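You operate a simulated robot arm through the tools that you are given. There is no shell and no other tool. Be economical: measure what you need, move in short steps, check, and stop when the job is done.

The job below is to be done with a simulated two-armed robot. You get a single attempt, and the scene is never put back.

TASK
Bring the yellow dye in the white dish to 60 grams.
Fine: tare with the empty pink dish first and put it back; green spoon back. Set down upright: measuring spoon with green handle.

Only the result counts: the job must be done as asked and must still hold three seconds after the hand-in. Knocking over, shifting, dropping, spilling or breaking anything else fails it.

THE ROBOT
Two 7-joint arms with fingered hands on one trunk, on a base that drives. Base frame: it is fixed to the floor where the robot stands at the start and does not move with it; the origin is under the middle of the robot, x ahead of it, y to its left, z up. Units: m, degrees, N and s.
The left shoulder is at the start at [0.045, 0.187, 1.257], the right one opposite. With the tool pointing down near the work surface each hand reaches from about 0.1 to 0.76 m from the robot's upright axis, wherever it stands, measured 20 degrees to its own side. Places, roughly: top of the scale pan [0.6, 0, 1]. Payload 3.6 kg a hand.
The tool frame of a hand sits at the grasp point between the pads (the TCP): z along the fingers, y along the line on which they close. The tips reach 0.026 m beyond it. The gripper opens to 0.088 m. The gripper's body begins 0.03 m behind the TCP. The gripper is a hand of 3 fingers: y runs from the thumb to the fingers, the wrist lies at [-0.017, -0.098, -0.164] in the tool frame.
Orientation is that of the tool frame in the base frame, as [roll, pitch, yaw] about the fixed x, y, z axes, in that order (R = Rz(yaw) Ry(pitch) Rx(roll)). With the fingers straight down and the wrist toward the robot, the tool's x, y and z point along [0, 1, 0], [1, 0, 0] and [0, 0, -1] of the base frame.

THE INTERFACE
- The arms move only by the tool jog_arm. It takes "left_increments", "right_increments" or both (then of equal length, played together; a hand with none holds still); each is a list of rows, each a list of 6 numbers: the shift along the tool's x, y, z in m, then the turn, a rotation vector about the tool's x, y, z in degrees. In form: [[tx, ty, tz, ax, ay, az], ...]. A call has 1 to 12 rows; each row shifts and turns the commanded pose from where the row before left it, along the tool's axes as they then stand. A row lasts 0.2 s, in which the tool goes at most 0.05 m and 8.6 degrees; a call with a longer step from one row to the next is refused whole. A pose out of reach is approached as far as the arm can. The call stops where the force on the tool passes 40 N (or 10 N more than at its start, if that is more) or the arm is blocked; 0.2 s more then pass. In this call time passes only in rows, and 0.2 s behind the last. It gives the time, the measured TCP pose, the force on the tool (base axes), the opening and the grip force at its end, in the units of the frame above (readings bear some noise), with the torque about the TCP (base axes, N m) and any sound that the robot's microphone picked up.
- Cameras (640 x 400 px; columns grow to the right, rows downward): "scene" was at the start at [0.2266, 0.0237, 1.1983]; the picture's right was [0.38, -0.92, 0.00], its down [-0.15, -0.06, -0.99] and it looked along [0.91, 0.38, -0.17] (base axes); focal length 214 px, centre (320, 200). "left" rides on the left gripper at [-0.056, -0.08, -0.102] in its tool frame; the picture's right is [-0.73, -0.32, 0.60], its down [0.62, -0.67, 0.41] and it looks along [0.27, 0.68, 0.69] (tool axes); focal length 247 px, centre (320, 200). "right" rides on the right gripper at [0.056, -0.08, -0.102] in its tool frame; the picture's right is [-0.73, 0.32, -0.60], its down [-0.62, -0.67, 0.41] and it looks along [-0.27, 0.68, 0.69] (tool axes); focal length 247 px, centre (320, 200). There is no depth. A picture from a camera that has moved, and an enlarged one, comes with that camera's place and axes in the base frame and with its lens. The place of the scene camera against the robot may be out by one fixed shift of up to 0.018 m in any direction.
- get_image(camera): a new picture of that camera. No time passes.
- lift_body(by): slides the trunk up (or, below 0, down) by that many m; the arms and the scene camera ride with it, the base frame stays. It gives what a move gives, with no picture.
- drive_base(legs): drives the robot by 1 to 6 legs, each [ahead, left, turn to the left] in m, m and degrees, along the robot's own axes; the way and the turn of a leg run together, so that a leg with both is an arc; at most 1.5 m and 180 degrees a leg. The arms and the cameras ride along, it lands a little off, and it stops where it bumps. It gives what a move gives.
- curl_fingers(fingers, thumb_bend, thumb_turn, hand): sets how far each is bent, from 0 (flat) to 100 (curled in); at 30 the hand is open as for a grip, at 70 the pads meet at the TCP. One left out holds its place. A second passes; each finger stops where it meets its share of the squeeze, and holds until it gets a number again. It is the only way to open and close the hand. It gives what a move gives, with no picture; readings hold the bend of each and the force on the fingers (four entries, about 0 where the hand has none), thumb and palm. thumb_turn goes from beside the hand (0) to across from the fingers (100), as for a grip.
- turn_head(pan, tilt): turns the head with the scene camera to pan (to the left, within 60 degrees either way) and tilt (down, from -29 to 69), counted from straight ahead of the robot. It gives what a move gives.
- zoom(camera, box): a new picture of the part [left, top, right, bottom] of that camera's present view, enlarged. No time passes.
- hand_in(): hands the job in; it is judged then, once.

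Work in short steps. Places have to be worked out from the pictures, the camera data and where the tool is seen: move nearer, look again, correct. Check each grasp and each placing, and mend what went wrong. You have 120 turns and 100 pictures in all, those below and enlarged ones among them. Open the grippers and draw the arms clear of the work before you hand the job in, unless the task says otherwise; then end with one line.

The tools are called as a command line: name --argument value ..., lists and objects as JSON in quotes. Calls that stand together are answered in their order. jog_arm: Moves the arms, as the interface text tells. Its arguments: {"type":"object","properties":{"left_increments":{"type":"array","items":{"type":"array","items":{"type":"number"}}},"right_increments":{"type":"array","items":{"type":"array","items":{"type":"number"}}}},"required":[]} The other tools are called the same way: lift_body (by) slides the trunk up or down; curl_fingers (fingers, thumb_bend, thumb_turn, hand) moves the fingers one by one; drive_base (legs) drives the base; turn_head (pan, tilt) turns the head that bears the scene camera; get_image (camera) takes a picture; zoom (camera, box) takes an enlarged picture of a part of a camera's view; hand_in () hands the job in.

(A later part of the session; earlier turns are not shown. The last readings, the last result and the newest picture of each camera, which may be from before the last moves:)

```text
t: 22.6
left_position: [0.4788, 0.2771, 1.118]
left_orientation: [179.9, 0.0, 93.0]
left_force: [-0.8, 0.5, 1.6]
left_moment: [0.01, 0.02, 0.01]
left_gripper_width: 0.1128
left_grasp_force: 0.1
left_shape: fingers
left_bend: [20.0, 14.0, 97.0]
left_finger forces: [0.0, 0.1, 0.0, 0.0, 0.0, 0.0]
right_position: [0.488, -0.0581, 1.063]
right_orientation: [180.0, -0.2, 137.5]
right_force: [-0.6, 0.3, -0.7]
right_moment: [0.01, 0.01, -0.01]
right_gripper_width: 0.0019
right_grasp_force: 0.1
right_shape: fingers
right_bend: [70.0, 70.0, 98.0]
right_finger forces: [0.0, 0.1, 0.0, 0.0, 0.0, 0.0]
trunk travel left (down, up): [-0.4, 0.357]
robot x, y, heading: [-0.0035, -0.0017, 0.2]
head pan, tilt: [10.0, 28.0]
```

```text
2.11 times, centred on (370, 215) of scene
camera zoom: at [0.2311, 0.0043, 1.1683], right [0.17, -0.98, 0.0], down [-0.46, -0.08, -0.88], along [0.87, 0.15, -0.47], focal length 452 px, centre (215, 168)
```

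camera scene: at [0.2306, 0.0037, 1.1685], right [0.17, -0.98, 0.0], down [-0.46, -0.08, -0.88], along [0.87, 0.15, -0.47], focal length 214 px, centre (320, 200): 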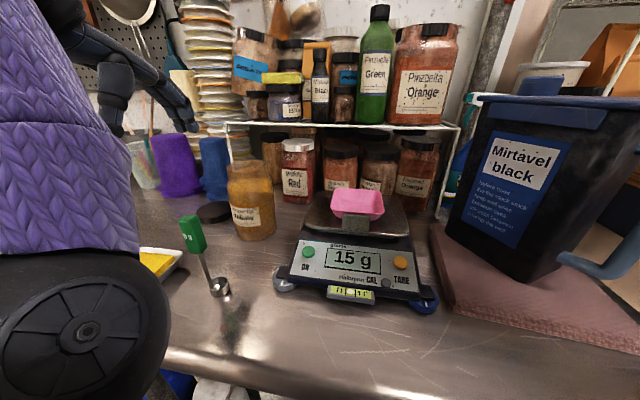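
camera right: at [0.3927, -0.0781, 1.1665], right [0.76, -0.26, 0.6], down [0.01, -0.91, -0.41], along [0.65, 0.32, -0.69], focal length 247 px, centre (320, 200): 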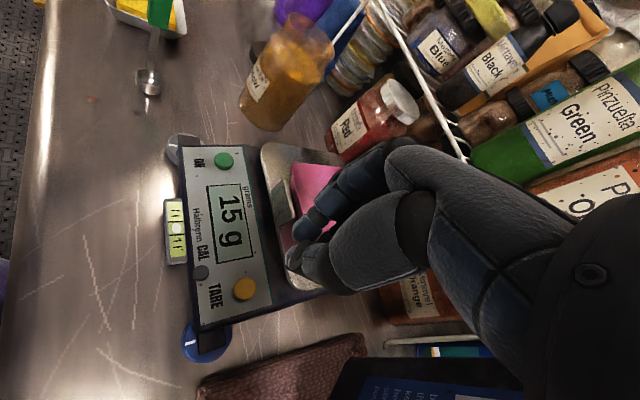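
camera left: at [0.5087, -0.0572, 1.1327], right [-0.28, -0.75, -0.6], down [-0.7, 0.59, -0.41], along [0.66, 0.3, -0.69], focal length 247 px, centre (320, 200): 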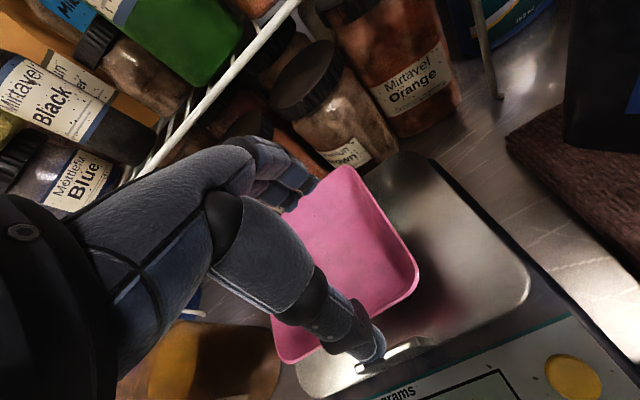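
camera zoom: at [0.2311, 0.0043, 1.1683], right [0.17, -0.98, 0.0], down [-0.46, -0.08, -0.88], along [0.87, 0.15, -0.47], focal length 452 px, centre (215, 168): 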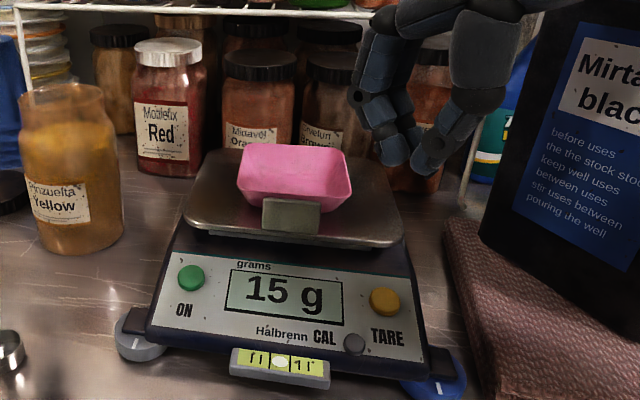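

Button triangulates to (0.492, −0.062, 0.927). I lower to just above it.

jog_arm --right_increments '[[-0.004, -0.0016, 0.03, 0, 0, 0], [0, 0, 0.03, 0, 0, 0], [0, 0, 0.03, 0, 0, 0]]'

zoom --camera "scene" --box '[270, 120, 470, 310]'

get_image --camera "right"

```text
t: 23.4
left_position: [0.4787, 0.2774, 1.1179]
left_orientation: [179.9, -0.1, 93.1]
left_force: [-0.5, -0.1, 1.8]
left_moment: [0.0, -0.01, 0.0]
left_gripper_width: 0.1123
left_grasp_force: 0.1
left_shape: fingers
left_bend: [20.0, 14.0, 97.0]
left_finger forces: [0.1, 0.1, 0.0, 0.0, 0.1, 0.0]
right_position: [0.4893, -0.0648, 0.9718]
right_orientation: [179.9, -0.2, 137.7]
right_force: [0.2, -0.8, 0.1]
right_moment: [0.03, 0.02, 0.01]
right_gripper_width: 0.0023
right_grasp_force: 0.1
right_shape: fingers
right_bend: [70.0, 70.0, 98.0]
right_finger forces: [0.0, 0.1, 0.0, 0.0, 0.1, 0.0]
trunk travel left (down, up): [-0.4, 0.357]
robot x, y, heading: [-0.0019, 0.0009, -0.2]
head pan, tilt: [10.0, 28.0]
```

```text
2.11 times, centred on (370, 215) of scene
camera zoom: at [0.2309, 0.0037, 1.1684], right [0.17, -0.98, 0.0], down [-0.46, -0.08, -0.88], along [0.87, 0.15, -0.47], focal length 452 px, centre (215, 168)
```

zoom: 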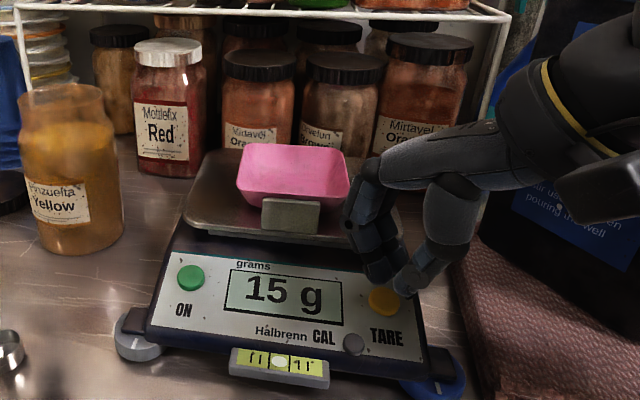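

```text
68 pictures are left
camera right: at [0.3945, -0.086, 1.0755], right [0.76, -0.26, 0.6], down [0.01, -0.91, -0.41], along [0.65, 0.32, -0.69], focal length 247 px, centre (320, 200)
```

right: 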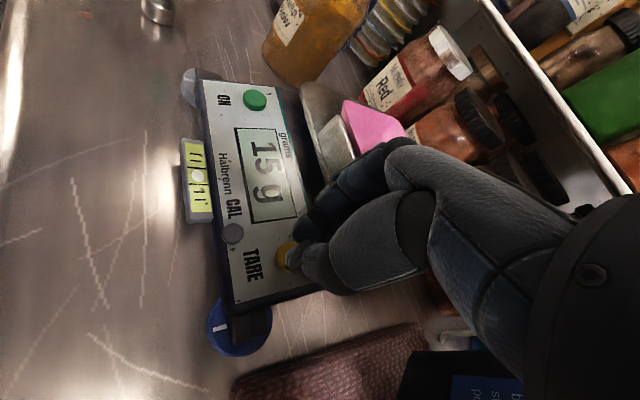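

Tips hover right above the button. I shift 4 mm left and press down slowly.

jog_arm --right_increments '[[0.0027, 0.0029, 0.006, 0, 0, 0], [0, 0, 0.005, 0, 0, 0], [0, 0, 0.004, 0, 0, 0]]'

zoom --camera "scene" --box '[270, 120, 470, 310]'

```text
t: 24.1
left_position: [0.4785, 0.2774, 1.1163]
left_orientation: [179.8, -0.1, 93.1]
left_force: [-0.5, 0.4, -0.7]
left_moment: [-0.02, 0.0, 0.02]
left_gripper_width: 0.1125
left_grasp_force: 0.0
left_shape: fingers
left_bend: [20.0, 14.0, 97.0]
left_finger forces: [0.1, 0.0, 0.0, 0.0, 0.1, 0.0]
right_position: [0.4884, -0.0582, 0.9569]
right_orientation: [180.0, -0.2, 137.5]
right_force: [-0.1, 0.2, 0.3]
right_moment: [0.03, 0.03, 0.03]
right_gripper_width: 0.0024
right_grasp_force: 0.1
right_shape: fingers
right_bend: [70.0, 70.0, 98.0]
right_finger forces: [0.0, 0.1, 0.0, 0.0, 0.0, 0.0]
trunk travel left (down, up): [-0.4, 0.357]
robot x, y, heading: [0.0029, -0.0001, -0.2]
head pan, tilt: [10.0, 28.0]
```

```text
2.11 times, centred on (370, 215) of scene
camera zoom: at [0.2307, 0.0039, 1.1684], right [0.17, -0.98, 0.0], down [-0.46, -0.08, -0.88], along [0.87, 0.15, -0.47], focal length 452 px, centre (215, 168)
```

zoom: 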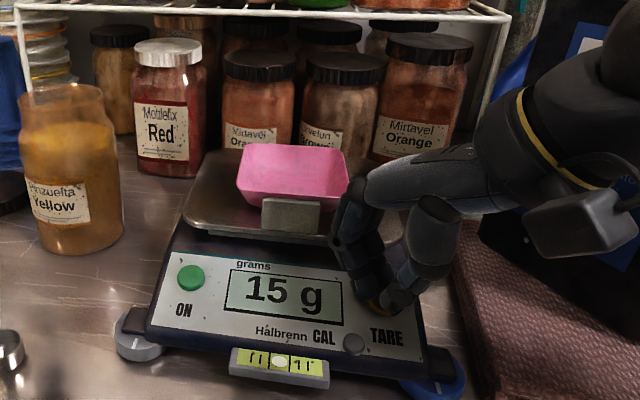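

Tips are right on the button and the scale still reads 15 g. I press 6 mm further.

jog_arm --right_increments '[[0, 0, 0.003, 0, 0, 0], [0, 0, 0.003, 0, 0, 0]]'

zoom --camera "scene" --box '[270, 120, 470, 310]'

```text
t: 24.8
left_position: [0.4781, 0.2778, 1.1186]
left_orientation: [179.9, 0.0, 93.1]
left_force: [0.5, -0.1, 0.2]
left_moment: [-0.02, -0.02, 0.0]
left_gripper_width: 0.1128
left_grasp_force: 0.0
left_shape: fingers
left_bend: [20.0, 14.0, 97.0]
left_finger forces: [0.0, 0.0, 0.0, 0.0, 0.0, 0.0]
right_position: [0.4898, -0.0592, 0.9528]
right_orientation: [179.7, 0.0, 137.6]
right_force: [0.8, 1.6, 4.8]
right_moment: [0.04, -0.07, 0.04]
right_gripper_width: 0.0021
right_grasp_force: 2.0
right_shape: fingers
right_bend: [70.0, 70.0, 98.0]
right_finger forces: [0.0, 4.1, 0.0, 0.1, 0.0, 0.0]
trunk travel left (down, up): [-0.4, 0.357]
robot x, y, heading: [0.0012, -0.0012, -0.2]
head pan, tilt: [10.0, 28.0]
heard: click
```

```text
2.11 times, centred on (370, 215) of scene
camera zoom: at [0.2305, 0.004, 1.1685], right [0.17, -0.98, 0.0], down [-0.46, -0.08, -0.88], along [0.87, 0.15, -0.47], focal length 452 px, centre (215, 168)
```

zoom: 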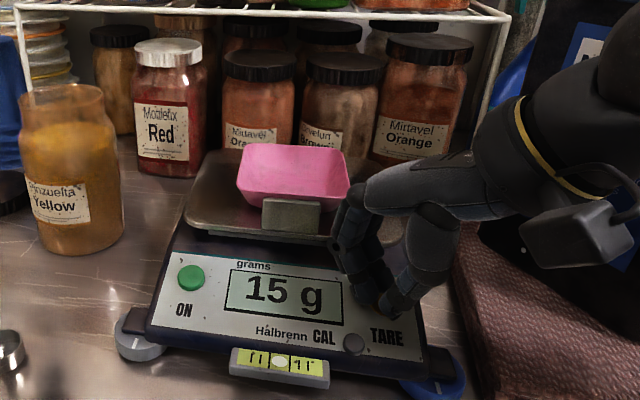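

A click was heard. I lift off and check the display.

jog_arm --right_increments '[[0, 0, -0.02, 0, 0, 0], [0, 0, -0.03, 0, 0, 0], [0, 0, -0.03, 0, 0, 0], [0, 0, -0.03, 0, 0, 0]]'

zoom --camera "scene" --box '[270, 120, 470, 310]'

```text
t: 25.8
left_position: [0.479, 0.2777, 1.1177]
left_orientation: [179.8, 0.1, 93.2]
left_force: [0.6, -0.3, -0.2]
left_moment: [0.03, -0.03, 0.01]
left_gripper_width: 0.1128
left_grasp_force: 0.0
left_shape: fingers
left_bend: [20.0, 14.0, 97.0]
left_finger forces: [0.0, 0.0, 0.1, 0.0, 0.0, 0.1]
right_position: [0.4906, -0.0596, 1.0646]
right_orientation: [180.0, -0.2, 137.5]
right_force: [0.5, 0.4, -0.4]
right_moment: [-0.02, 0.02, -0.02]
right_gripper_width: 0.0021
right_grasp_force: 0.0
right_shape: fingers
right_bend: [70.0, 70.0, 98.0]
right_finger forces: [0.0, 0.1, 0.0, 0.0, 0.0, 0.0]
trunk travel left (down, up): [-0.4, 0.357]
robot x, y, heading: [-0.0001, -0.0015, 0.1]
head pan, tilt: [10.0, 28.0]
```

```text
2.11 times, centred on (370, 215) of scene
camera zoom: at [0.2305, 0.0039, 1.1685], right [0.17, -0.98, 0.0], down [-0.46, -0.08, -0.88], along [0.87, 0.15, -0.47], focal length 452 px, centre (215, 168)
```

zoom: 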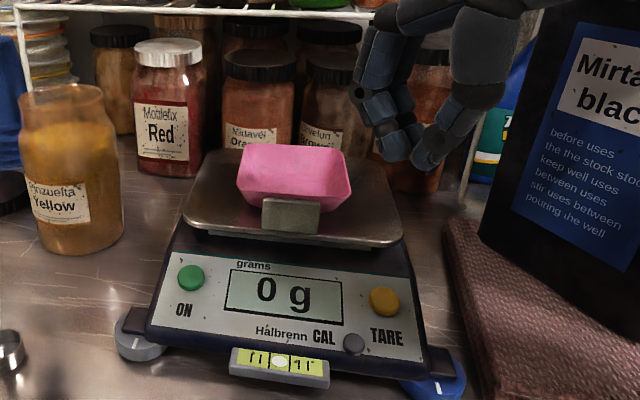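

Display reads 0 g with the pink dish: tared. I withdraw the right hand and return the left hand above the pink dish.

jog_arm --right_increments '[[-0.01, -0.0337, -0.0317, 0, 0, 0], [-0.01, -0.0337, -0.0317, 0, 0, 0], [-0.01, -0.0337, -0.0317, 0, 0, 0], [-0.01, -0.0337, -0.0317, 0, 0, 0], [-0.01, -0.0337, -0.0317, 0, 0, 0], [-0.01, -0.0337, -0.0317, 0, 0, 0]]'

jog_arm --left_increments '[[-0.0397, 0.0131, 0, 0, 0, 0], [-0.0397, 0.0131, 0, 0, 0, 0], [-0.0397, 0.0131, 0, 0, 0, 0], [-0.0397, 0.0131, 0, 0, 0, 0], [-0.0397, 0.0131, 0, 0, 0, 0], [-0.0397, 0.0131, 0, 0, 0, 0], [-0.0397, 0.0131, 0, 0, 0, 0]]'

```text
t: 27.1
left_position: [0.4781, 0.2775, 1.118]
left_orientation: [179.9, -0.1, 93.1]
left_force: [-0.2, 0.0, 0.3]
left_moment: [0.0, 0.02, -0.01]
left_gripper_width: 0.1125
left_grasp_force: 0.0
left_shape: fingers
left_bend: [20.0, 14.0, 97.0]
left_finger forces: [0.0, 0.1, 0.1, 0.0, 0.0, 0.0]
right_position: [0.3957, -0.2514, 1.2544]
right_orientation: [-180.0, -0.1, 137.6]
right_force: [0.1, -0.2, 0.2]
right_moment: [-0.05, 0.01, 0.03]
right_gripper_width: 0.0023
right_grasp_force: 0.0
right_shape: fingers
right_bend: [70.0, 70.0, 98.0]
right_finger forces: [0.1, 0.1, 0.0, 0.0, 0.1, 0.1]
trunk travel left (down, up): [-0.4, 0.357]
robot x, y, heading: [-0.0007, -0.0003, -0.2]
head pan, tilt: [10.0, 28.0]
```

```text
t: 28.8
left_position: [0.5877, -0.0011, 1.1098]
left_orientation: [-179.8, 0.0, 93.1]
left_force: [-0.2, -0.5, 0.2]
left_moment: [-0.03, -0.01, 0.0]
left_gripper_width: 0.1126
left_grasp_force: 0.2
left_shape: fingers
left_bend: [20.0, 14.0, 97.0]
left_finger forces: [0.0, 0.0, 0.0, 0.0, 0.1, 0.0]
right_position: [0.3994, -0.2505, 1.2534]
right_orientation: [-180.0, -0.1, 137.5]
right_force: [-0.2, -0.8, 0.7]
right_moment: [-0.01, 0.02, -0.02]
right_gripper_width: 0.0021
right_grasp_force: 0.1
right_shape: fingers
right_bend: [70.0, 70.0, 98.0]
right_finger forces: [0.1, 0.0, 0.1, 0.0, 0.0, 0.1]
trunk travel left (down, up): [-0.4, 0.357]
robot x, y, heading: [0.0004, -0.001, -0.3]
head pan, tilt: [10.0, 28.0]
```

I correct a few mm and descend over the pink dish, then look before closing.

jog_arm --left_increments '[[0.005, -0.0025, 0.02, 0, 0, 0], [0, 0, 0.03, 0, 0, 0], [0, 0, 0.03, 0, 0, 0], [0, 0, 0.025, 0, 0, 0]]'

zoom --camera "scene" --box '[270, 140, 430, 270]'

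get_image --camera "left"

```text
t: 29.9
left_position: [0.596, 0.0256, 1.0281]
left_orientation: [177.7, -0.7, 94.5]
left_force: [0.5, -0.1, 0.8]
left_moment: [0.0, -0.03, 0.02]
left_gripper_width: 0.1128
left_grasp_force: 0.0
left_shape: fingers
left_bend: [20.0, 14.0, 97.0]
left_finger forces: [0.0, 0.0, 0.0, 0.1, 0.0, 0.0]
right_position: [0.3982, -0.2497, 1.2531]
right_orientation: [-180.0, -0.2, 137.5]
right_force: [0.5, 0.3, -0.3]
right_moment: [0.03, 0.01, -0.06]
right_gripper_width: 0.0019
right_grasp_force: 0.1
right_shape: fingers
right_bend: [70.0, 70.0, 98.0]
right_finger forces: [0.1, 0.1, 0.0, 0.1, 0.0, 0.0]
trunk travel left (down, up): [-0.4, 0.357]
robot x, y, heading: [0.0002, 0.0026, 0.1]
head pan, tilt: [10.0, 28.0]
stopped in row 4 (left hand): the arm was blocked; the commanded pose is now the measured one
```

```text
3.08 times, centred on (350, 205) of scene
camera zoom: at [0.2307, 0.0038, 1.1684], right [0.17, -0.98, 0.0], down [-0.46, -0.08, -0.88], along [0.87, 0.15, -0.47], focal length 660 px, centre (228, 185)
```

zoom: 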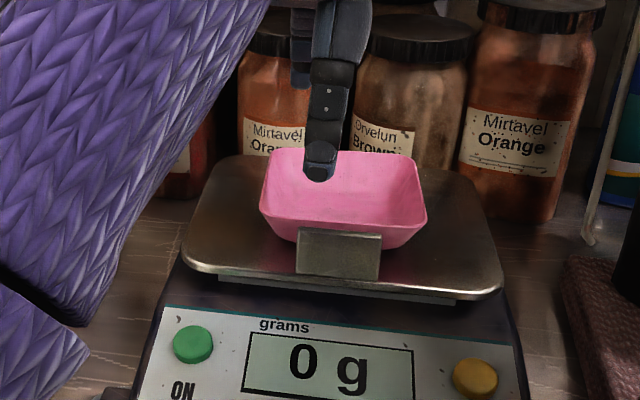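

```text
63 pictures are left
camera left: at [0.5156, -0.0384, 1.1266], right [-0.24, -0.75, -0.62], down [-0.7, 0.58, -0.43], along [0.68, 0.33, -0.66], focal length 247 px, centre (320, 200)
```

left: 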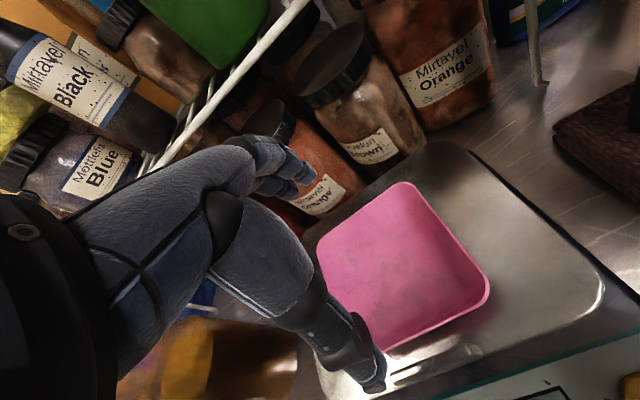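

The arm was blocked — probably elbow/forearm touching the jar. I retreat upward immediately and look.

jog_arm --left_increments '[[0, 0, -0.02, 0, 0, 0], [0, 0, -0.03, 0, 0, 0]]'

get_image --camera "scene"

get_image --camera "right"

```text
t: 30.6
left_position: [0.5919, 0.0226, 1.0775]
left_orientation: [177.9, -0.5, 94.2]
left_force: [-0.3, 0.1, -0.4]
left_moment: [-0.02, 0.01, -0.02]
left_gripper_width: 0.1127
left_grasp_force: 0.1
left_shape: fingers
left_bend: [20.0, 14.0, 97.0]
left_finger forces: [0.0, 0.0, 0.0, 0.0, 0.1, 0.1]
right_position: [0.3976, -0.2506, 1.2537]
right_orientation: [180.0, -0.2, 137.6]
right_force: [0.2, 0.3, -0.8]
right_moment: [0.02, 0.02, -0.02]
right_gripper_width: 0.0022
right_grasp_force: 0.1
right_shape: fingers
right_bend: [70.0, 70.0, 98.0]
right_finger forces: [0.0, 0.0, 0.0, 0.1, 0.1, 0.0]
trunk travel left (down, up): [-0.4, 0.357]
robot x, y, heading: [-0.0007, -0.0005, -0.0]
head pan, tilt: [10.0, 28.0]
```

```text
62 pictures are left
camera scene: at [0.2305, 0.0035, 1.1685], right [0.17, -0.98, 0.0], down [-0.46, -0.08, -0.88], along [0.87, 0.15, -0.47], focal length 214 px, centre (320, 200)
```

scene: 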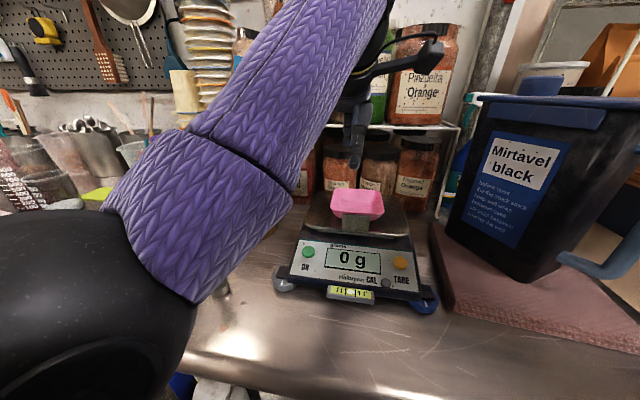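

```text
61 pictures are left
camera right: at [0.3026, -0.2705, 1.3569], right [0.76, -0.26, 0.6], down [0.01, -0.91, -0.41], along [0.65, 0.32, -0.69], focal length 247 px, centre (320, 200)
```

right: 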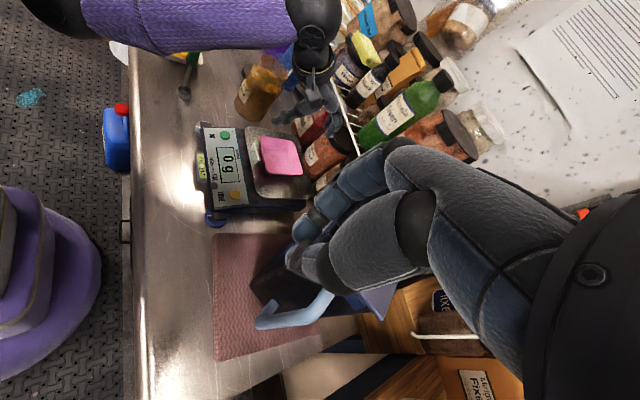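

The elbow has drifted low. I raise the trunk 0.18 m so both arms work from above with more clearance, then look.

lift_body --by 0.18

turn_head --pan 12 --tilt 42

get_image --camera "scene"

```text
t: 32.5
left_position: [0.5928, 0.0227, 1.2574]
left_orientation: [177.9, -0.5, 94.2]
left_force: [-1.2, 0.5, 0.1]
left_moment: [0.0, 0.01, -0.01]
left_gripper_width: 0.1127
left_grasp_force: 0.2
left_shape: fingers
left_bend: [20.0, 14.0, 97.0]
left_finger forces: [0.0, 0.1, 0.1, 0.1, 0.0, 0.0]
right_position: [0.3973, -0.2489, 1.4336]
right_orientation: [180.0, -0.3, 137.5]
right_force: [-0.2, 0.9, -0.1]
right_moment: [0.0, 0.0, 0.01]
right_gripper_width: 0.0023
right_grasp_force: 0.1
right_shape: fingers
right_bend: [70.0, 70.0, 98.0]
right_finger forces: [0.0, 0.0, 0.0, 0.1, 0.0, 0.1]
trunk travel left (down, up): [-0.58, 0.177]
robot x, y, heading: [0.0022, 0.0041, -0.1]
head pan, tilt: [10.0, 28.0]
```

```text
t: 33.3
left_position: [0.592, 0.0221, 1.2563]
left_orientation: [177.8, -0.5, 94.3]
left_force: [-0.7, 0.7, 0.0]
left_moment: [0.01, -0.02, 0.0]
left_gripper_width: 0.1125
left_grasp_force: 0.0
left_shape: fingers
left_bend: [20.0, 14.0, 97.0]
left_finger forces: [0.0, 0.1, 0.0, 0.1, 0.1, 0.0]
right_position: [0.3982, -0.2501, 1.434]
right_orientation: [180.0, -0.3, 137.5]
right_force: [-0.4, 0.6, 0.3]
right_moment: [0.03, -0.01, -0.03]
right_gripper_width: 0.0023
right_grasp_force: 0.1
right_shape: fingers
right_bend: [70.0, 70.0, 98.0]
right_finger forces: [0.0, 0.0, 0.0, 0.0, 0.0, 0.0]
trunk travel left (down, up): [-0.58, 0.177]
robot x, y, heading: [-0.0003, -0.0013, -0.0]
head pan, tilt: [12.0, 42.0]
```

```text
60 pictures are left
camera scene: at [0.2109, 0.0053, 1.334], right [0.21, -0.98, 0.0], down [-0.65, -0.14, -0.74], along [0.73, 0.15, -0.67], focal length 214 px, centre (320, 200)
```

scene: 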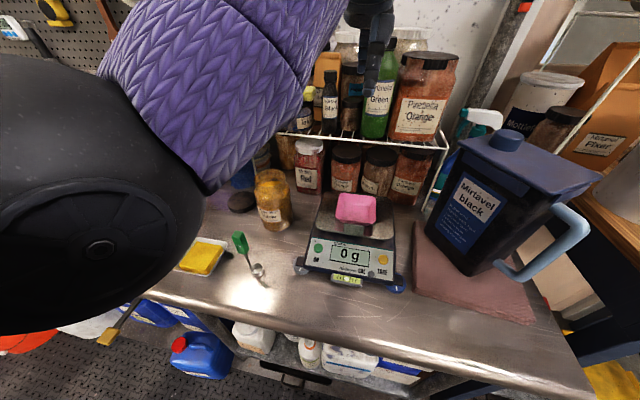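

The props look undisturbed. I straighten the left hand and descend to z≈1.12 from the raised trunk.

jog_arm --left_increments '[[-0.0088, -0.004, 0.03, 1.1, 0, 0.6], [-0.0088, -0.004, 0.03, 1.1, 0, 0.6], [0, 0, 0.037, 0, 0, 0], [0, 0, 0.04, 0, 0, 0]]'

get_image --camera "scene"

```text
t: 34.5
left_position: [0.6106, 0.0294, 1.1492]
left_orientation: [176.9, -1.1, 95.1]
left_force: [-0.1, -0.2, -0.8]
left_moment: [0.0, 0.02, 0.01]
left_gripper_width: 0.1128
left_grasp_force: 0.2
left_shape: fingers
left_bend: [20.0, 14.0, 97.0]
left_finger forces: [0.0, 0.0, 0.0, 0.0, 0.0, 0.0]
right_position: [0.3975, -0.25, 1.4343]
right_orientation: [-180.0, -0.2, 137.5]
right_force: [0.1, -1.1, 0.1]
right_moment: [0.0, -0.02, 0.01]
right_gripper_width: 0.0022
right_grasp_force: 0.0
right_shape: fingers
right_bend: [70.0, 70.0, 98.0]
right_finger forces: [0.0, 0.0, 0.0, 0.0, 0.0, 0.0]
trunk travel left (down, up): [-0.58, 0.177]
robot x, y, heading: [0.0001, -0.0017, 0.1]
head pan, tilt: [12.0, 42.0]
stopped in row 4 (left hand): the arm was blocked; the commanded pose is now the measured one
```

```text
59 pictures are left
camera scene: at [0.2108, 0.0054, 1.334], right [0.21, -0.98, 0.0], down [-0.65, -0.14, -0.74], along [0.73, 0.15, -0.67], focal length 214 px, centre (320, 200)
```

scene: 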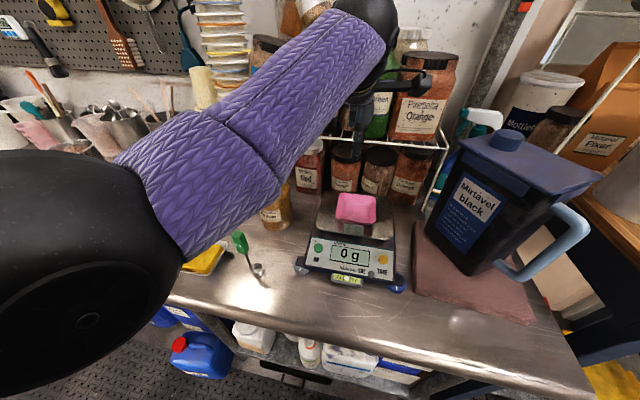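

The elbow seems to bind against the body in this configuration. I go up and out to the left (as at the start) to unwind the arm.

jog_arm --left_increments '[[0, -0.01, -0.045, 0, 0, 0], [0, -0.01, -0.045, 0, 0, 0], [0, -0.01, -0.045, 0, 0, 0], [0.02, -0.02, -0.035, 0, 0, 0], [0.045, -0.015, 0, 0, 0, 0], [0.045, -0.015, 0, 0, 0, 0], [0.045, -0.015, 0, 0, 0, 0], [0.045, -0.015, 0, 0, 0, 0], [0.045, -0.015, 0, 0, 0, 0], [0.045, -0.015, 0, 0, 0, 0], [0.045, -0.015, 0, 0, 0, 0], [0.045, -0.015, 0, 0, 0, 0]]'

get_image --camera "scene"

```text
t: 37.1
left_position: [0.4122, 0.3892, 1.3085]
left_orientation: [177.1, -0.9, 94.6]
left_force: [0.6, 0.2, 0.9]
left_moment: [-0.01, 0.03, 0.02]
left_gripper_width: 0.1128
left_grasp_force: 0.1
left_shape: fingers
left_bend: [20.0, 14.0, 97.0]
left_finger forces: [0.1, 0.0, 0.1, 0.1, 0.1, 0.0]
left hand out of reach, approached as far as the arm can: row 10, 11
right_position: [0.3984, -0.2478, 1.4339]
right_orientation: [179.9, -0.2, 137.5]
right_force: [-0.1, 0.2, 0.7]
right_moment: [-0.03, 0.01, 0.0]
right_gripper_width: 0.002
right_grasp_force: 0.0
right_shape: fingers
right_bend: [70.0, 70.0, 98.0]
right_finger forces: [0.1, 0.1, 0.0, 0.1, 0.1, 0.0]
trunk travel left (down, up): [-0.58, 0.177]
robot x, y, heading: [-0.0006, -0.0012, -0.1]
head pan, tilt: [12.0, 42.0]
```

```text
58 pictures are left
camera scene: at [0.2109, 0.0066, 1.334], right [0.21, -0.98, 0.0], down [-0.65, -0.14, -0.74], along [0.73, 0.15, -0.67], focal length 214 px, centre (320, 200)
```

scene: 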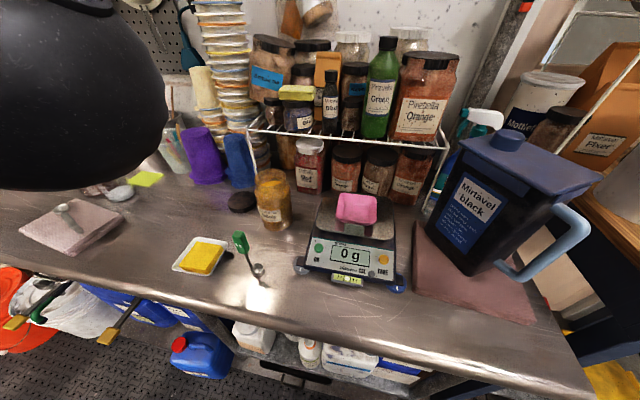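

The elbow is still up-front in view. I try going to the start-relative posture (higher and outward) to let the arm relax, fixing orientation too.

jog_arm --left_increments '[[0, 0, -0.045, 0.9, 0, 0.5], [0, 0, -0.045, 1.0, 0, 0.5], [0, 0, -0.045, 1.0, 0.5, 0.6], [0, 0, -0.045, 0, 0.4, 0], [0.03, 0, 0, 0, 0, 0], [0.03, -0.02, 0, 0, 0, 0], [0.03, -0.02, 0, 0, 0, 0]]'

get_image --camera "scene"

```text
t: 38.7
left_position: [0.3652, 0.4795, 1.491]
left_orientation: [179.9, -1.9, 93.1]
left_force: [-0.4, -0.1, -0.2]
left_moment: [-0.01, -0.03, -0.02]
left_gripper_width: 0.1128
left_grasp_force: 0.1
left_shape: fingers
left_bend: [20.0, 14.0, 97.0]
left_finger forces: [0.0, 0.0, 0.0, 0.0, 0.1, 0.0]
left hand out of reach, approached as far as the arm can: row 1
right_position: [0.3955, -0.2488, 1.4339]
right_orientation: [180.0, -0.2, 137.5]
right_force: [-0.3, 0.3, 0.1]
right_moment: [0.01, 0.04, 0.01]
right_gripper_width: 0.0024
right_grasp_force: 0.0
right_shape: fingers
right_bend: [70.0, 70.0, 98.0]
right_finger forces: [0.0, 0.0, 0.0, 0.1, 0.1, 0.0]
trunk travel left (down, up): [-0.58, 0.177]
robot x, y, heading: [-0.0, 0.0023, 0.4]
head pan, tilt: [12.0, 42.0]
```

```text
57 pictures are left
camera scene: at [0.2104, 0.0062, 1.3341], right [0.21, -0.98, 0.0], down [-0.65, -0.14, -0.74], along [0.73, 0.15, -0.67], focal length 214 px, centre (320, 200)
```

scene: 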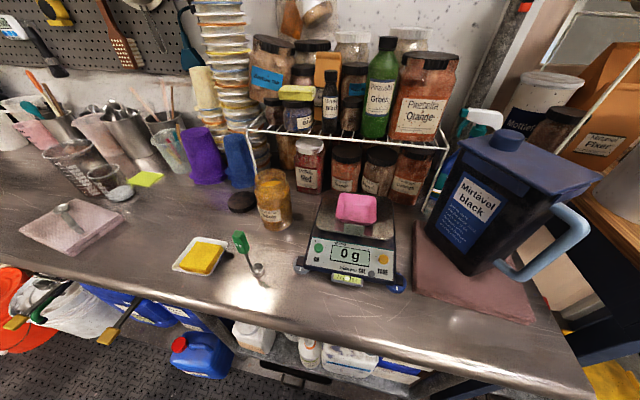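

Elbow has moved out of view. I shift the base 8 cm right so the scale is more on the left arm's side, then check the poses.

drive_base --legs '[[0, -0.08, 0]]'

jog_arm --left_increments '[[0.02, 0.02, 0.04, 0, -1, 0], [0.02, 0.02, 0.04, 0, -0.9, 0], [0, 0.02, 0.04, 0, 0, 0], [0, 0, 0.04, 0, 0, 0]]'

```text
t: 39.8
left_position: [0.3668, 0.397, 1.4907]
left_orientation: [179.9, -1.9, 93.1]
left_force: [0.8, -0.5, 0.2]
left_moment: [0.02, 0.04, 0.0]
left_gripper_width: 0.113
left_grasp_force: 0.0
left_shape: fingers
left_bend: [20.0, 14.0, 97.0]
left_finger forces: [0.0, 0.1, 0.0, 0.0, 0.0, 0.0]
right_position: [0.3965, -0.3329, 1.4315]
right_orientation: [179.8, -0.2, 137.5]
right_force: [0.3, 0.1, 0.1]
right_moment: [0.02, 0.0, -0.02]
right_gripper_width: 0.0024
right_grasp_force: 0.1
right_shape: fingers
right_bend: [70.0, 70.0, 98.0]
right_finger forces: [0.1, 0.0, 0.1, 0.0, 0.1, 0.1]
trunk travel left (down, up): [-0.58, 0.177]
robot x, y, heading: [0.0018, -0.0815, -0.2]
head pan, tilt: [12.0, 42.0]
```

```text
t: 40.8
left_position: [0.4248, 0.4429, 1.3312]
left_orientation: [179.9, 0.0, 93.2]
left_force: [-0.3, 0.4, -0.3]
left_moment: [-0.01, 0.0, 0.01]
left_gripper_width: 0.1131
left_grasp_force: 0.0
left_shape: fingers
left_bend: [20.0, 14.0, 97.0]
left_finger forces: [0.0, 0.1, 0.0, 0.0, 0.1, 0.0]
right_position: [0.3975, -0.3307, 1.4339]
right_orientation: [179.9, -0.2, 137.5]
right_force: [0.1, 1.3, 0.0]
right_moment: [-0.02, 0.0, 0.02]
right_gripper_width: 0.0021
right_grasp_force: 0.1
right_shape: fingers
right_bend: [70.0, 70.0, 98.0]
right_finger forces: [0.1, 0.0, 0.1, 0.0, 0.0, 0.0]
trunk travel left (down, up): [-0.58, 0.177]
robot x, y, heading: [0.0002, -0.083, 0.1]
head pan, tilt: [12.0, 42.0]
```

Now translate to above the scale at z≈1.30 and look at the arm posture.

jog_arm --left_increments '[[-0.0446, 0.0127, 0.003, 0, 0, 0], [-0.0446, 0.0127, 0.003, 0, 0, 0], [-0.0446, 0.0127, 0.003, 0, 0, 0], [-0.0446, 0.0127, 0.003, 0, 0, 0], [-0.0446, 0.0127, 0.003, 0, 0, 0], [-0.0446, 0.0127, 0.003, 0, 0, 0], [-0.0446, 0.0127, 0.003, 0, 0, 0], [-0.0446, 0.0127, 0.003, 0, 0, 0], [-0.0446, 0.0127, 0.003, 0, 0, 0], [-0.0446, 0.0127, 0.003, 0, 0, 0]]'

get_image --camera "scene"

```text
t: 43.0
left_position: [0.5737, 0.0046, 1.2996]
left_orientation: [-179.9, -0.2, 93.2]
left_force: [-0.7, 0.5, -0.5]
left_moment: [0.02, -0.03, 0.02]
left_gripper_width: 0.1126
left_grasp_force: 0.1
left_shape: fingers
left_bend: [20.0, 14.0, 97.0]
left_finger forces: [0.0, 0.0, 0.0, 0.0, 0.0, 0.0]
right_position: [0.3981, -0.3315, 1.4334]
right_orientation: [-180.0, -0.2, 137.4]
right_force: [0.3, 0.8, -0.7]
right_moment: [-0.01, -0.03, 0.03]
right_gripper_width: 0.0021
right_grasp_force: 0.0
right_shape: fingers
right_bend: [70.0, 70.0, 98.0]
right_finger forces: [0.0, 0.0, 0.0, 0.0, 0.0, 0.0]
trunk travel left (down, up): [-0.58, 0.177]
robot x, y, heading: [-0.001, -0.078, 0.0]
head pan, tilt: [12.0, 42.0]
```

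```text
56 pictures are left
camera scene: at [0.2114, -0.0771, 1.3339], right [0.21, -0.98, 0.0], down [-0.66, -0.14, -0.74], along [0.73, 0.15, -0.67], focal length 214 px, centre (320, 200)
```

scene: 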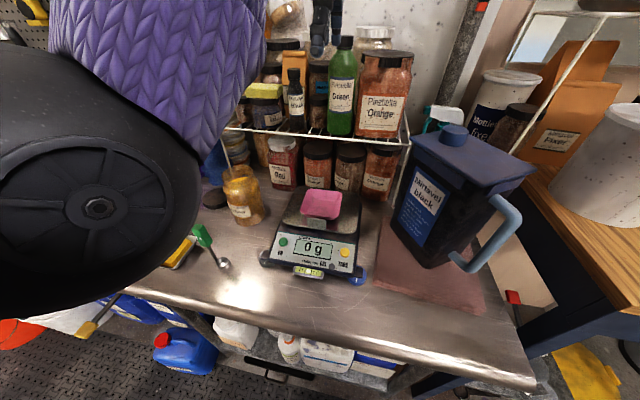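

No reach complaint. I descend carefully and watch for deviation.

jog_arm --left_increments '[[0, 0, 0.03, 0, 0, 0], [0, 0, 0.03, 0, 0, 0], [0, 0, 0.03, 0, 0, 0], [0, 0, 0.03, 0, 0, 0], [0, 0, 0.03, 0, 0, 0]]'

get_image --camera "scene"

```text
t: 44.4
left_position: [0.6002, 0.0274, 1.1947]
left_orientation: [175.1, -0.8, 95.0]
left_force: [-0.2, 0.1, 0.2]
left_moment: [-0.02, 0.02, 0.01]
left_gripper_width: 0.1127
left_grasp_force: 0.0
left_shape: fingers
left_bend: [20.0, 14.0, 97.0]
left_finger forces: [0.1, 0.0, 0.0, 0.0, 0.0, 0.0]
right_position: [0.3974, -0.3323, 1.4331]
right_orientation: [-179.9, -0.1, 137.4]
right_force: [0.1, 0.3, -0.5]
right_moment: [0.01, 0.04, -0.02]
right_gripper_width: 0.002
right_grasp_force: 0.1
right_shape: fingers
right_bend: [70.0, 70.0, 98.0]
right_finger forces: [0.0, 0.0, 0.0, 0.0, 0.0, 0.0]
trunk travel left (down, up): [-0.58, 0.177]
robot x, y, heading: [0.002, -0.083, -0.2]
head pan, tilt: [12.0, 42.0]
stopped in row 5 (left hand): the arm was blocked; the commanded pose is now the measured one
```

```text
55 pictures are left
camera scene: at [0.2109, -0.0763, 1.334], right [0.21, -0.98, 0.0], down [-0.65, -0.14, -0.74], along [0.73, 0.15, -0.67], focal length 214 px, centre (320, 200)
```

scene: 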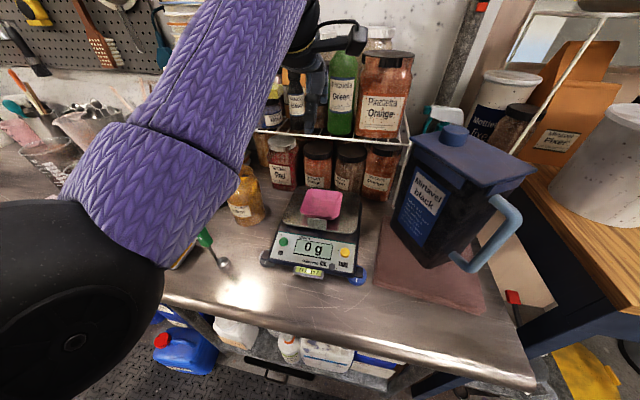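

Blocking happens whenever the hand is folded in close and well below the shoulder. I unwind up-left, then back the base off so the arm is more extended, and lower the trunk again.

jog_arm --left_increments '[[0, -0.02, -0.04, 1.5, 0, 0.5], [0, -0.01, -0.04, 1.5, 0, 0.5], [0, 0, -0.04, 1.0, 0, 0.5], [0.03, -0.01, -0.035, 0.9, 0, 0.3], [0.045, -0.018, -0.01, 0, 0, 0], [0.045, -0.018, -0.01, 0, 0, 0], [0.045, -0.018, -0.01, 0, 0, 0], [0.045, -0.018, -0.01, 0, 0, 0], [0.045, -0.018, -0.01, 0, 0, 0], [0.045, -0.018, -0.01, 0, 0, 0], [0.045, -0.018, -0.01, 0, 0, 0], [0.045, -0.018, -0.01, 0, 0, 0]]'

drive_base --legs '[[-0.08, 0.04, 0]]'

lift_body --by -0.16

get_image --camera "scene"

```text
t: 47.0
left_position: [0.4091, 0.4055, 1.418]
left_orientation: [-179.8, -0.6, 92.8]
left_force: [-0.9, 0.6, -0.7]
left_moment: [-0.02, 0.01, 0.01]
left_gripper_width: 0.1126
left_grasp_force: 0.0
left_shape: fingers
left_bend: [20.0, 14.0, 97.0]
left_finger forces: [0.1, 0.1, 0.0, 0.1, 0.1, 0.1]
left hand out of reach, approached as far as the arm can: row 6, 7, 8
right_position: [0.3963, -0.3304, 1.4343]
right_orientation: [180.0, -0.1, 137.4]
right_force: [0.9, 0.8, -0.1]
right_moment: [0.03, -0.07, -0.02]
right_gripper_width: 0.0019
right_grasp_force: 0.1
right_shape: fingers
right_bend: [70.0, 70.0, 98.0]
right_finger forces: [0.0, 0.0, 0.0, 0.1, 0.1, 0.1]
trunk travel left (down, up): [-0.58, 0.177]
robot x, y, heading: [-0.0021, -0.0816, -0.1]
head pan, tilt: [12.0, 42.0]
```

```text
t: 48.1
left_position: [0.3267, 0.4448, 1.4188]
left_orientation: [-179.8, -0.7, 93.0]
left_force: [-0.9, -0.2, -0.7]
left_moment: [0.01, 0.0, -0.02]
left_gripper_width: 0.113
left_grasp_force: 0.0
left_shape: fingers
left_bend: [20.0, 14.0, 97.0]
left_finger forces: [0.0, 0.0, 0.0, 0.1, 0.0, 0.1]
right_position: [0.3151, -0.2907, 1.4348]
right_orientation: [179.9, -0.1, 137.5]
right_force: [-0.1, -0.1, -0.1]
right_moment: [-0.01, 0.01, -0.02]
right_gripper_width: 0.0018
right_grasp_force: 0.0
right_shape: fingers
right_bend: [70.0, 70.0, 98.0]
right_finger forces: [0.0, 0.0, 0.0, 0.1, 0.0, 0.0]
trunk travel left (down, up): [-0.58, 0.177]
robot x, y, heading: [-0.0835, -0.0421, 0.1]
head pan, tilt: [12.0, 42.0]
```

```text
t: 49.9
left_position: [0.3285, 0.4442, 1.2594]
left_orientation: [-179.8, -0.9, 92.9]
left_force: [-0.5, 0.5, 0.5]
left_moment: [0.02, 0.0, 0.0]
left_gripper_width: 0.1127
left_grasp_force: 0.0
left_shape: fingers
left_bend: [20.0, 14.0, 97.0]
left_finger forces: [0.1, 0.0, 0.0, 0.0, 0.0, 0.1]
right_position: [0.3157, -0.291, 1.2745]
right_orientation: [180.0, -0.2, 137.5]
right_force: [0.8, 0.4, 0.2]
right_moment: [0.0, -0.02, 0.0]
right_gripper_width: 0.0024
right_grasp_force: 0.0
right_shape: fingers
right_bend: [70.0, 70.0, 98.0]
right_finger forces: [0.1, 0.0, 0.0, 0.1, 0.0, 0.1]
trunk travel left (down, up): [-0.42, 0.337]
robot x, y, heading: [-0.0808, -0.0404, -0.0]
head pan, tilt: [12.0, 42.0]
```

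```text
54 pictures are left
camera scene: at [0.1393, -0.0367, 1.1684], right [0.21, -0.98, 0.0], down [-0.65, -0.14, -0.74], along [0.73, 0.15, -0.67], focal length 214 px, centre (320, 200)
```

scene: 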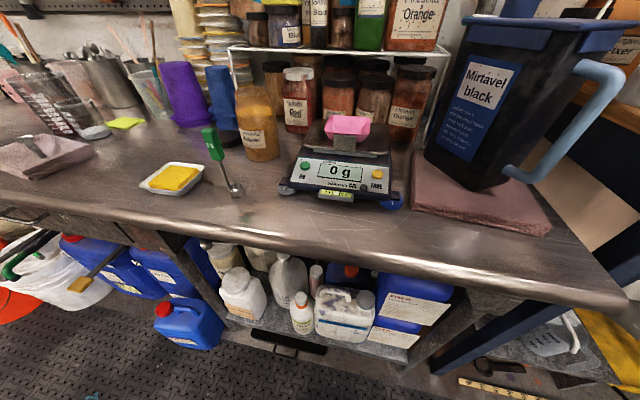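

Posture is good now. I follow the path that worked the first time: out to (0.43, 0.45, 1.15), then across to the scale.

jog_arm --left_increments '[[0, 0.025, 0.0275, 0, -0.9, 0], [0, 0.025, 0.0275, 0, 0, 0], [0, 0.025, 0.0275, 0, 0, 0], [0, 0.025, 0.0275, 0, 0, 0]]'

jog_arm --left_increments '[[-0.0453, 0.0127, 0, 0, 0, 0], [-0.0453, 0.0127, 0, 0, 0, 0], [-0.0453, 0.0127, 0, 0, 0, 0], [-0.0453, 0.0127, 0, 0, 0, 0], [-0.0453, 0.0127, 0, 0, 0, 0], [-0.0453, 0.0127, 0, 0, 0, 0], [-0.0453, 0.0127, 0, 0, 0, 0], [-0.0453, 0.0127, 0, 0, 0, 0], [-0.0453, 0.0127, 0, 0, 0, 0], [-0.0453, 0.0127, 0, 0, 0, 0]]'

get_image --camera "scene"

```text
t: 50.9
left_position: [0.4267, 0.4484, 1.1501]
left_orientation: [-179.7, 0.2, 92.9]
left_force: [0.2, -0.1, -1.0]
left_moment: [0.03, 0.01, -0.01]
left_gripper_width: 0.1128
left_grasp_force: 0.1
left_shape: fingers
left_bend: [20.0, 14.0, 97.0]
left_finger forces: [0.0, 0.0, 0.0, 0.1, 0.0, 0.0]
right_position: [0.318, -0.2918, 1.2729]
right_orientation: [179.9, -0.2, 137.5]
right_force: [0.5, 0.3, 0.6]
right_moment: [-0.03, -0.05, 0.01]
right_gripper_width: 0.0024
right_grasp_force: 0.1
right_shape: fingers
right_bend: [70.0, 70.0, 98.0]
right_finger forces: [0.1, 0.0, 0.1, 0.0, 0.0, 0.0]
trunk travel left (down, up): [-0.42, 0.337]
robot x, y, heading: [-0.0795, -0.0432, -0.2]
head pan, tilt: [12.0, 42.0]
```

```text
t: 53.1
left_position: [0.576, 0.0014, 1.1505]
left_orientation: [-179.6, 0.3, 92.8]
left_force: [-0.4, -0.3, -0.2]
left_moment: [0.07, 0.02, 0.02]
left_gripper_width: 0.1129
left_grasp_force: 0.1
left_shape: fingers
left_bend: [20.0, 14.0, 97.0]
left_finger forces: [0.0, 0.1, 0.0, 0.0, 0.0, 0.0]
right_position: [0.3168, -0.2921, 1.2731]
right_orientation: [179.9, -0.1, 137.5]
right_force: [-0.8, -0.1, 0.0]
right_moment: [-0.01, -0.01, 0.01]
right_gripper_width: 0.0021
right_grasp_force: 0.0
right_shape: fingers
right_bend: [70.0, 70.0, 98.0]
right_finger forces: [0.1, 0.0, 0.0, 0.0, 0.1, 0.0]
trunk travel left (down, up): [-0.42, 0.337]
robot x, y, heading: [-0.0851, -0.0423, 0.1]
head pan, tilt: [12.0, 42.0]
```

```text
53 pictures are left
camera scene: at [0.1396, -0.0372, 1.1682], right [0.21, -0.98, 0.0], down [-0.65, -0.14, -0.74], along [0.73, 0.15, -0.67], focal length 214 px, centre (320, 200)
```

scene: 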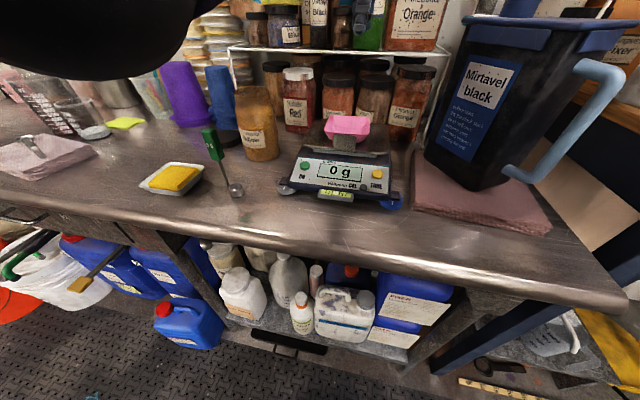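

Arm is clear this time. I descend over the dish to z≈1.03 and check.

jog_arm --left_increments '[[0.0025, 0.009, 0.03, 0, 0, 0], [0, 0, 0.03, 0, 0, 0], [0, 0, 0.03, 0, 0, 0], [0, 0, 0.03, 0, 0, 0]]'

get_image --camera "left"

zoom --camera "scene" --box '[260, 60, 440, 210]'

```text
t: 54.1
left_position: [0.5848, 0.0044, 1.0274]
left_orientation: [-179.8, 0.1, 92.8]
left_force: [0.4, -0.5, 0.1]
left_moment: [0.0, -0.01, 0.01]
left_gripper_width: 0.1128
left_grasp_force: 0.1
left_shape: fingers
left_bend: [20.0, 14.0, 97.0]
left_finger forces: [0.0, 0.0, 0.1, 0.0, 0.0, 0.0]
right_position: [0.3164, -0.2921, 1.2738]
right_orientation: [179.9, -0.3, 137.6]
right_force: [0.1, -0.6, -0.2]
right_moment: [0.0, 0.0, -0.01]
right_gripper_width: 0.0023
right_grasp_force: 0.0
right_shape: fingers
right_bend: [70.0, 70.0, 98.0]
right_finger forces: [0.1, 0.0, 0.0, 0.1, 0.1, 0.1]
trunk travel left (down, up): [-0.42, 0.337]
robot x, y, heading: [-0.0827, -0.0405, -0.4]
head pan, tilt: [12.0, 42.0]
```

```text
52 pictures are left
camera left: at [0.5067, -0.0555, 1.1322], right [-0.28, -0.75, -0.59], down [-0.7, 0.59, -0.41], along [0.66, 0.3, -0.69], focal length 247 px, centre (320, 200)
```

left: 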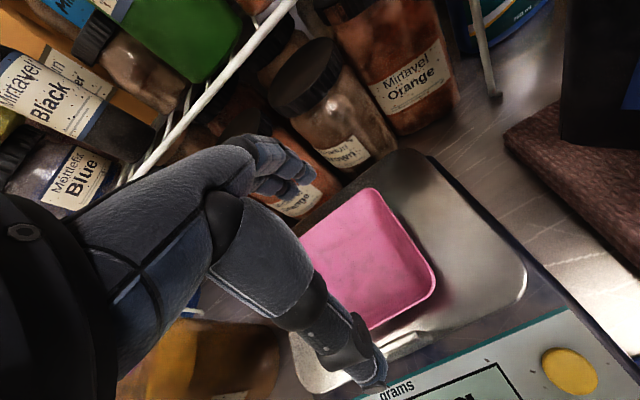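

```text
2.67 times, centred on (350, 135) of scene
camera zoom: at [0.1395, -0.0367, 1.1682], right [0.21, -0.98, 0.0], down [-0.65, -0.14, -0.74], along [0.73, 0.15, -0.67], focal length 572 px, centre (240, 373)
```

zoom: 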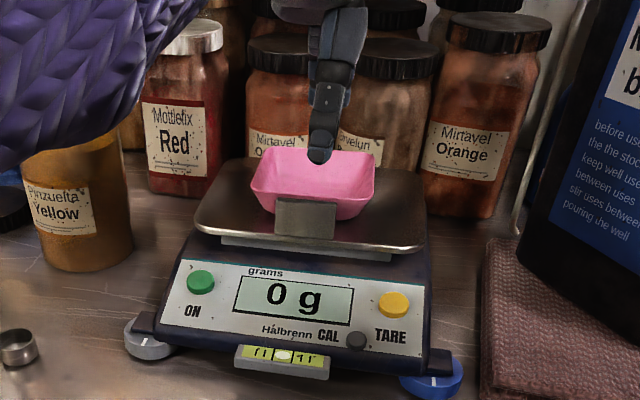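

Aligned. I lower to gripping height and close.

jog_arm --left_increments '[[0, 0, 0.012, 0, 0, 0], [0, 0, 0.0105, 0, 0, 0]]'

curl_fingers --hand "left" --fingers 36 --thumb_bend 36

jog_arm --left_increments '[[0, 0, -0.015, 0, 0, 0], [0, 0, -0.025, 0, 0, 0], [0, 0, -0.03, 0, 0, 0]]'

zoom --camera "scene" --box '[260, 60, 440, 210]'

```text
t: 54.7
left_position: [0.5844, 0.0056, 1.0079]
left_orientation: [-179.8, 0.2, 92.9]
left_force: [0.2, -0.4, -0.5]
left_moment: [0.0, 0.03, 0.07]
left_gripper_width: 0.1125
left_grasp_force: 0.0
left_shape: fingers
left_bend: [20.0, 14.0, 97.0]
left_finger forces: [0.0, 0.1, 0.1, 0.1, 0.0, 0.1]
right_position: [0.3169, -0.293, 1.2738]
right_orientation: [179.9, -0.2, 137.5]
right_force: [0.4, -0.1, 1.2]
right_moment: [0.0, 0.05, 0.0]
right_gripper_width: 0.0022
right_grasp_force: 0.1
right_shape: fingers
right_bend: [70.0, 70.0, 98.0]
right_finger forces: [0.0, 0.0, 0.0, 0.1, 0.0, 0.0]
trunk travel left (down, up): [-0.42, 0.337]
robot x, y, heading: [-0.0826, -0.0436, -0.1]
head pan, tilt: [12.0, 42.0]
```

```text
t: 55.7
left_position: [0.5846, 0.006, 1.0086]
left_orientation: [-179.7, 0.3, 92.9]
left_force: [-0.7, 0.6, 0.2]
left_moment: [-0.01, -0.01, 0.0]
left_gripper_width: 0.0761
left_grasp_force: 0.0
left_shape: fingers
left_bend: [36.0, 36.0, 97.0]
left_finger forces: [0.1, 0.0, 0.0, 0.1, 0.0, 0.0]
right_position: [0.3151, -0.2912, 1.2734]
right_orientation: [179.9, -0.2, 137.5]
right_force: [-0.4, 0.0, 0.2]
right_moment: [0.02, 0.01, -0.03]
right_gripper_width: 0.0021
right_grasp_force: 0.1
right_shape: fingers
right_bend: [70.0, 70.0, 98.0]
right_finger forces: [0.1, 0.0, 0.0, 0.0, 0.0, 0.0]
trunk travel left (down, up): [-0.42, 0.337]
robot x, y, heading: [-0.081, -0.0453, 0.0]
head pan, tilt: [12.0, 42.0]
```

```text
t: 56.5
left_position: [0.5876, 0.0054, 1.0786]
left_orientation: [-179.8, 0.2, 92.9]
left_force: [-0.9, -0.6, 0.0]
left_moment: [-0.01, 0.02, 0.06]
left_gripper_width: 0.0763
left_grasp_force: 0.0
left_shape: fingers
left_bend: [36.0, 36.0, 97.0]
left_finger forces: [0.0, 0.1, 0.0, 0.0, 0.0, 0.0]
right_position: [0.3166, -0.2912, 1.273]
right_orientation: [-180.0, -0.1, 137.4]
right_force: [-0.2, -0.1, 1.6]
right_moment: [0.0, 0.0, 0.0]
right_gripper_width: 0.0024
right_grasp_force: 0.0
right_shape: fingers
right_bend: [70.0, 70.0, 98.0]
right_finger forces: [0.0, 0.0, 0.0, 0.0, 0.1, 0.1]
trunk travel left (down, up): [-0.42, 0.337]
robot x, y, heading: [-0.0809, -0.0417, -0.2]
head pan, tilt: [12.0, 42.0]
```

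```text
2.67 times, centred on (350, 135) of scene
camera zoom: at [0.1394, -0.0367, 1.1682], right [0.21, -0.98, 0.0], down [-0.65, -0.14, -0.74], along [0.73, 0.15, -0.67], focal length 572 px, centre (240, 373)
```

zoom: 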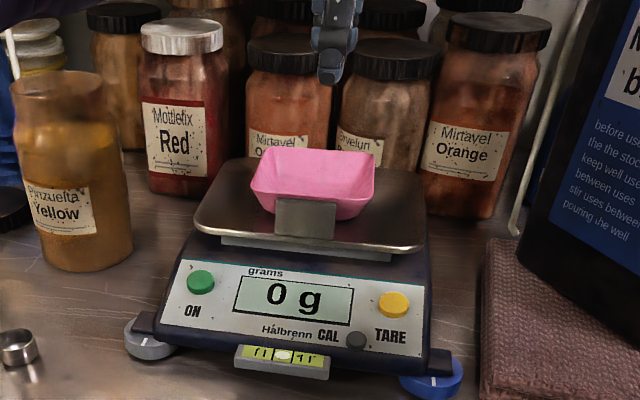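

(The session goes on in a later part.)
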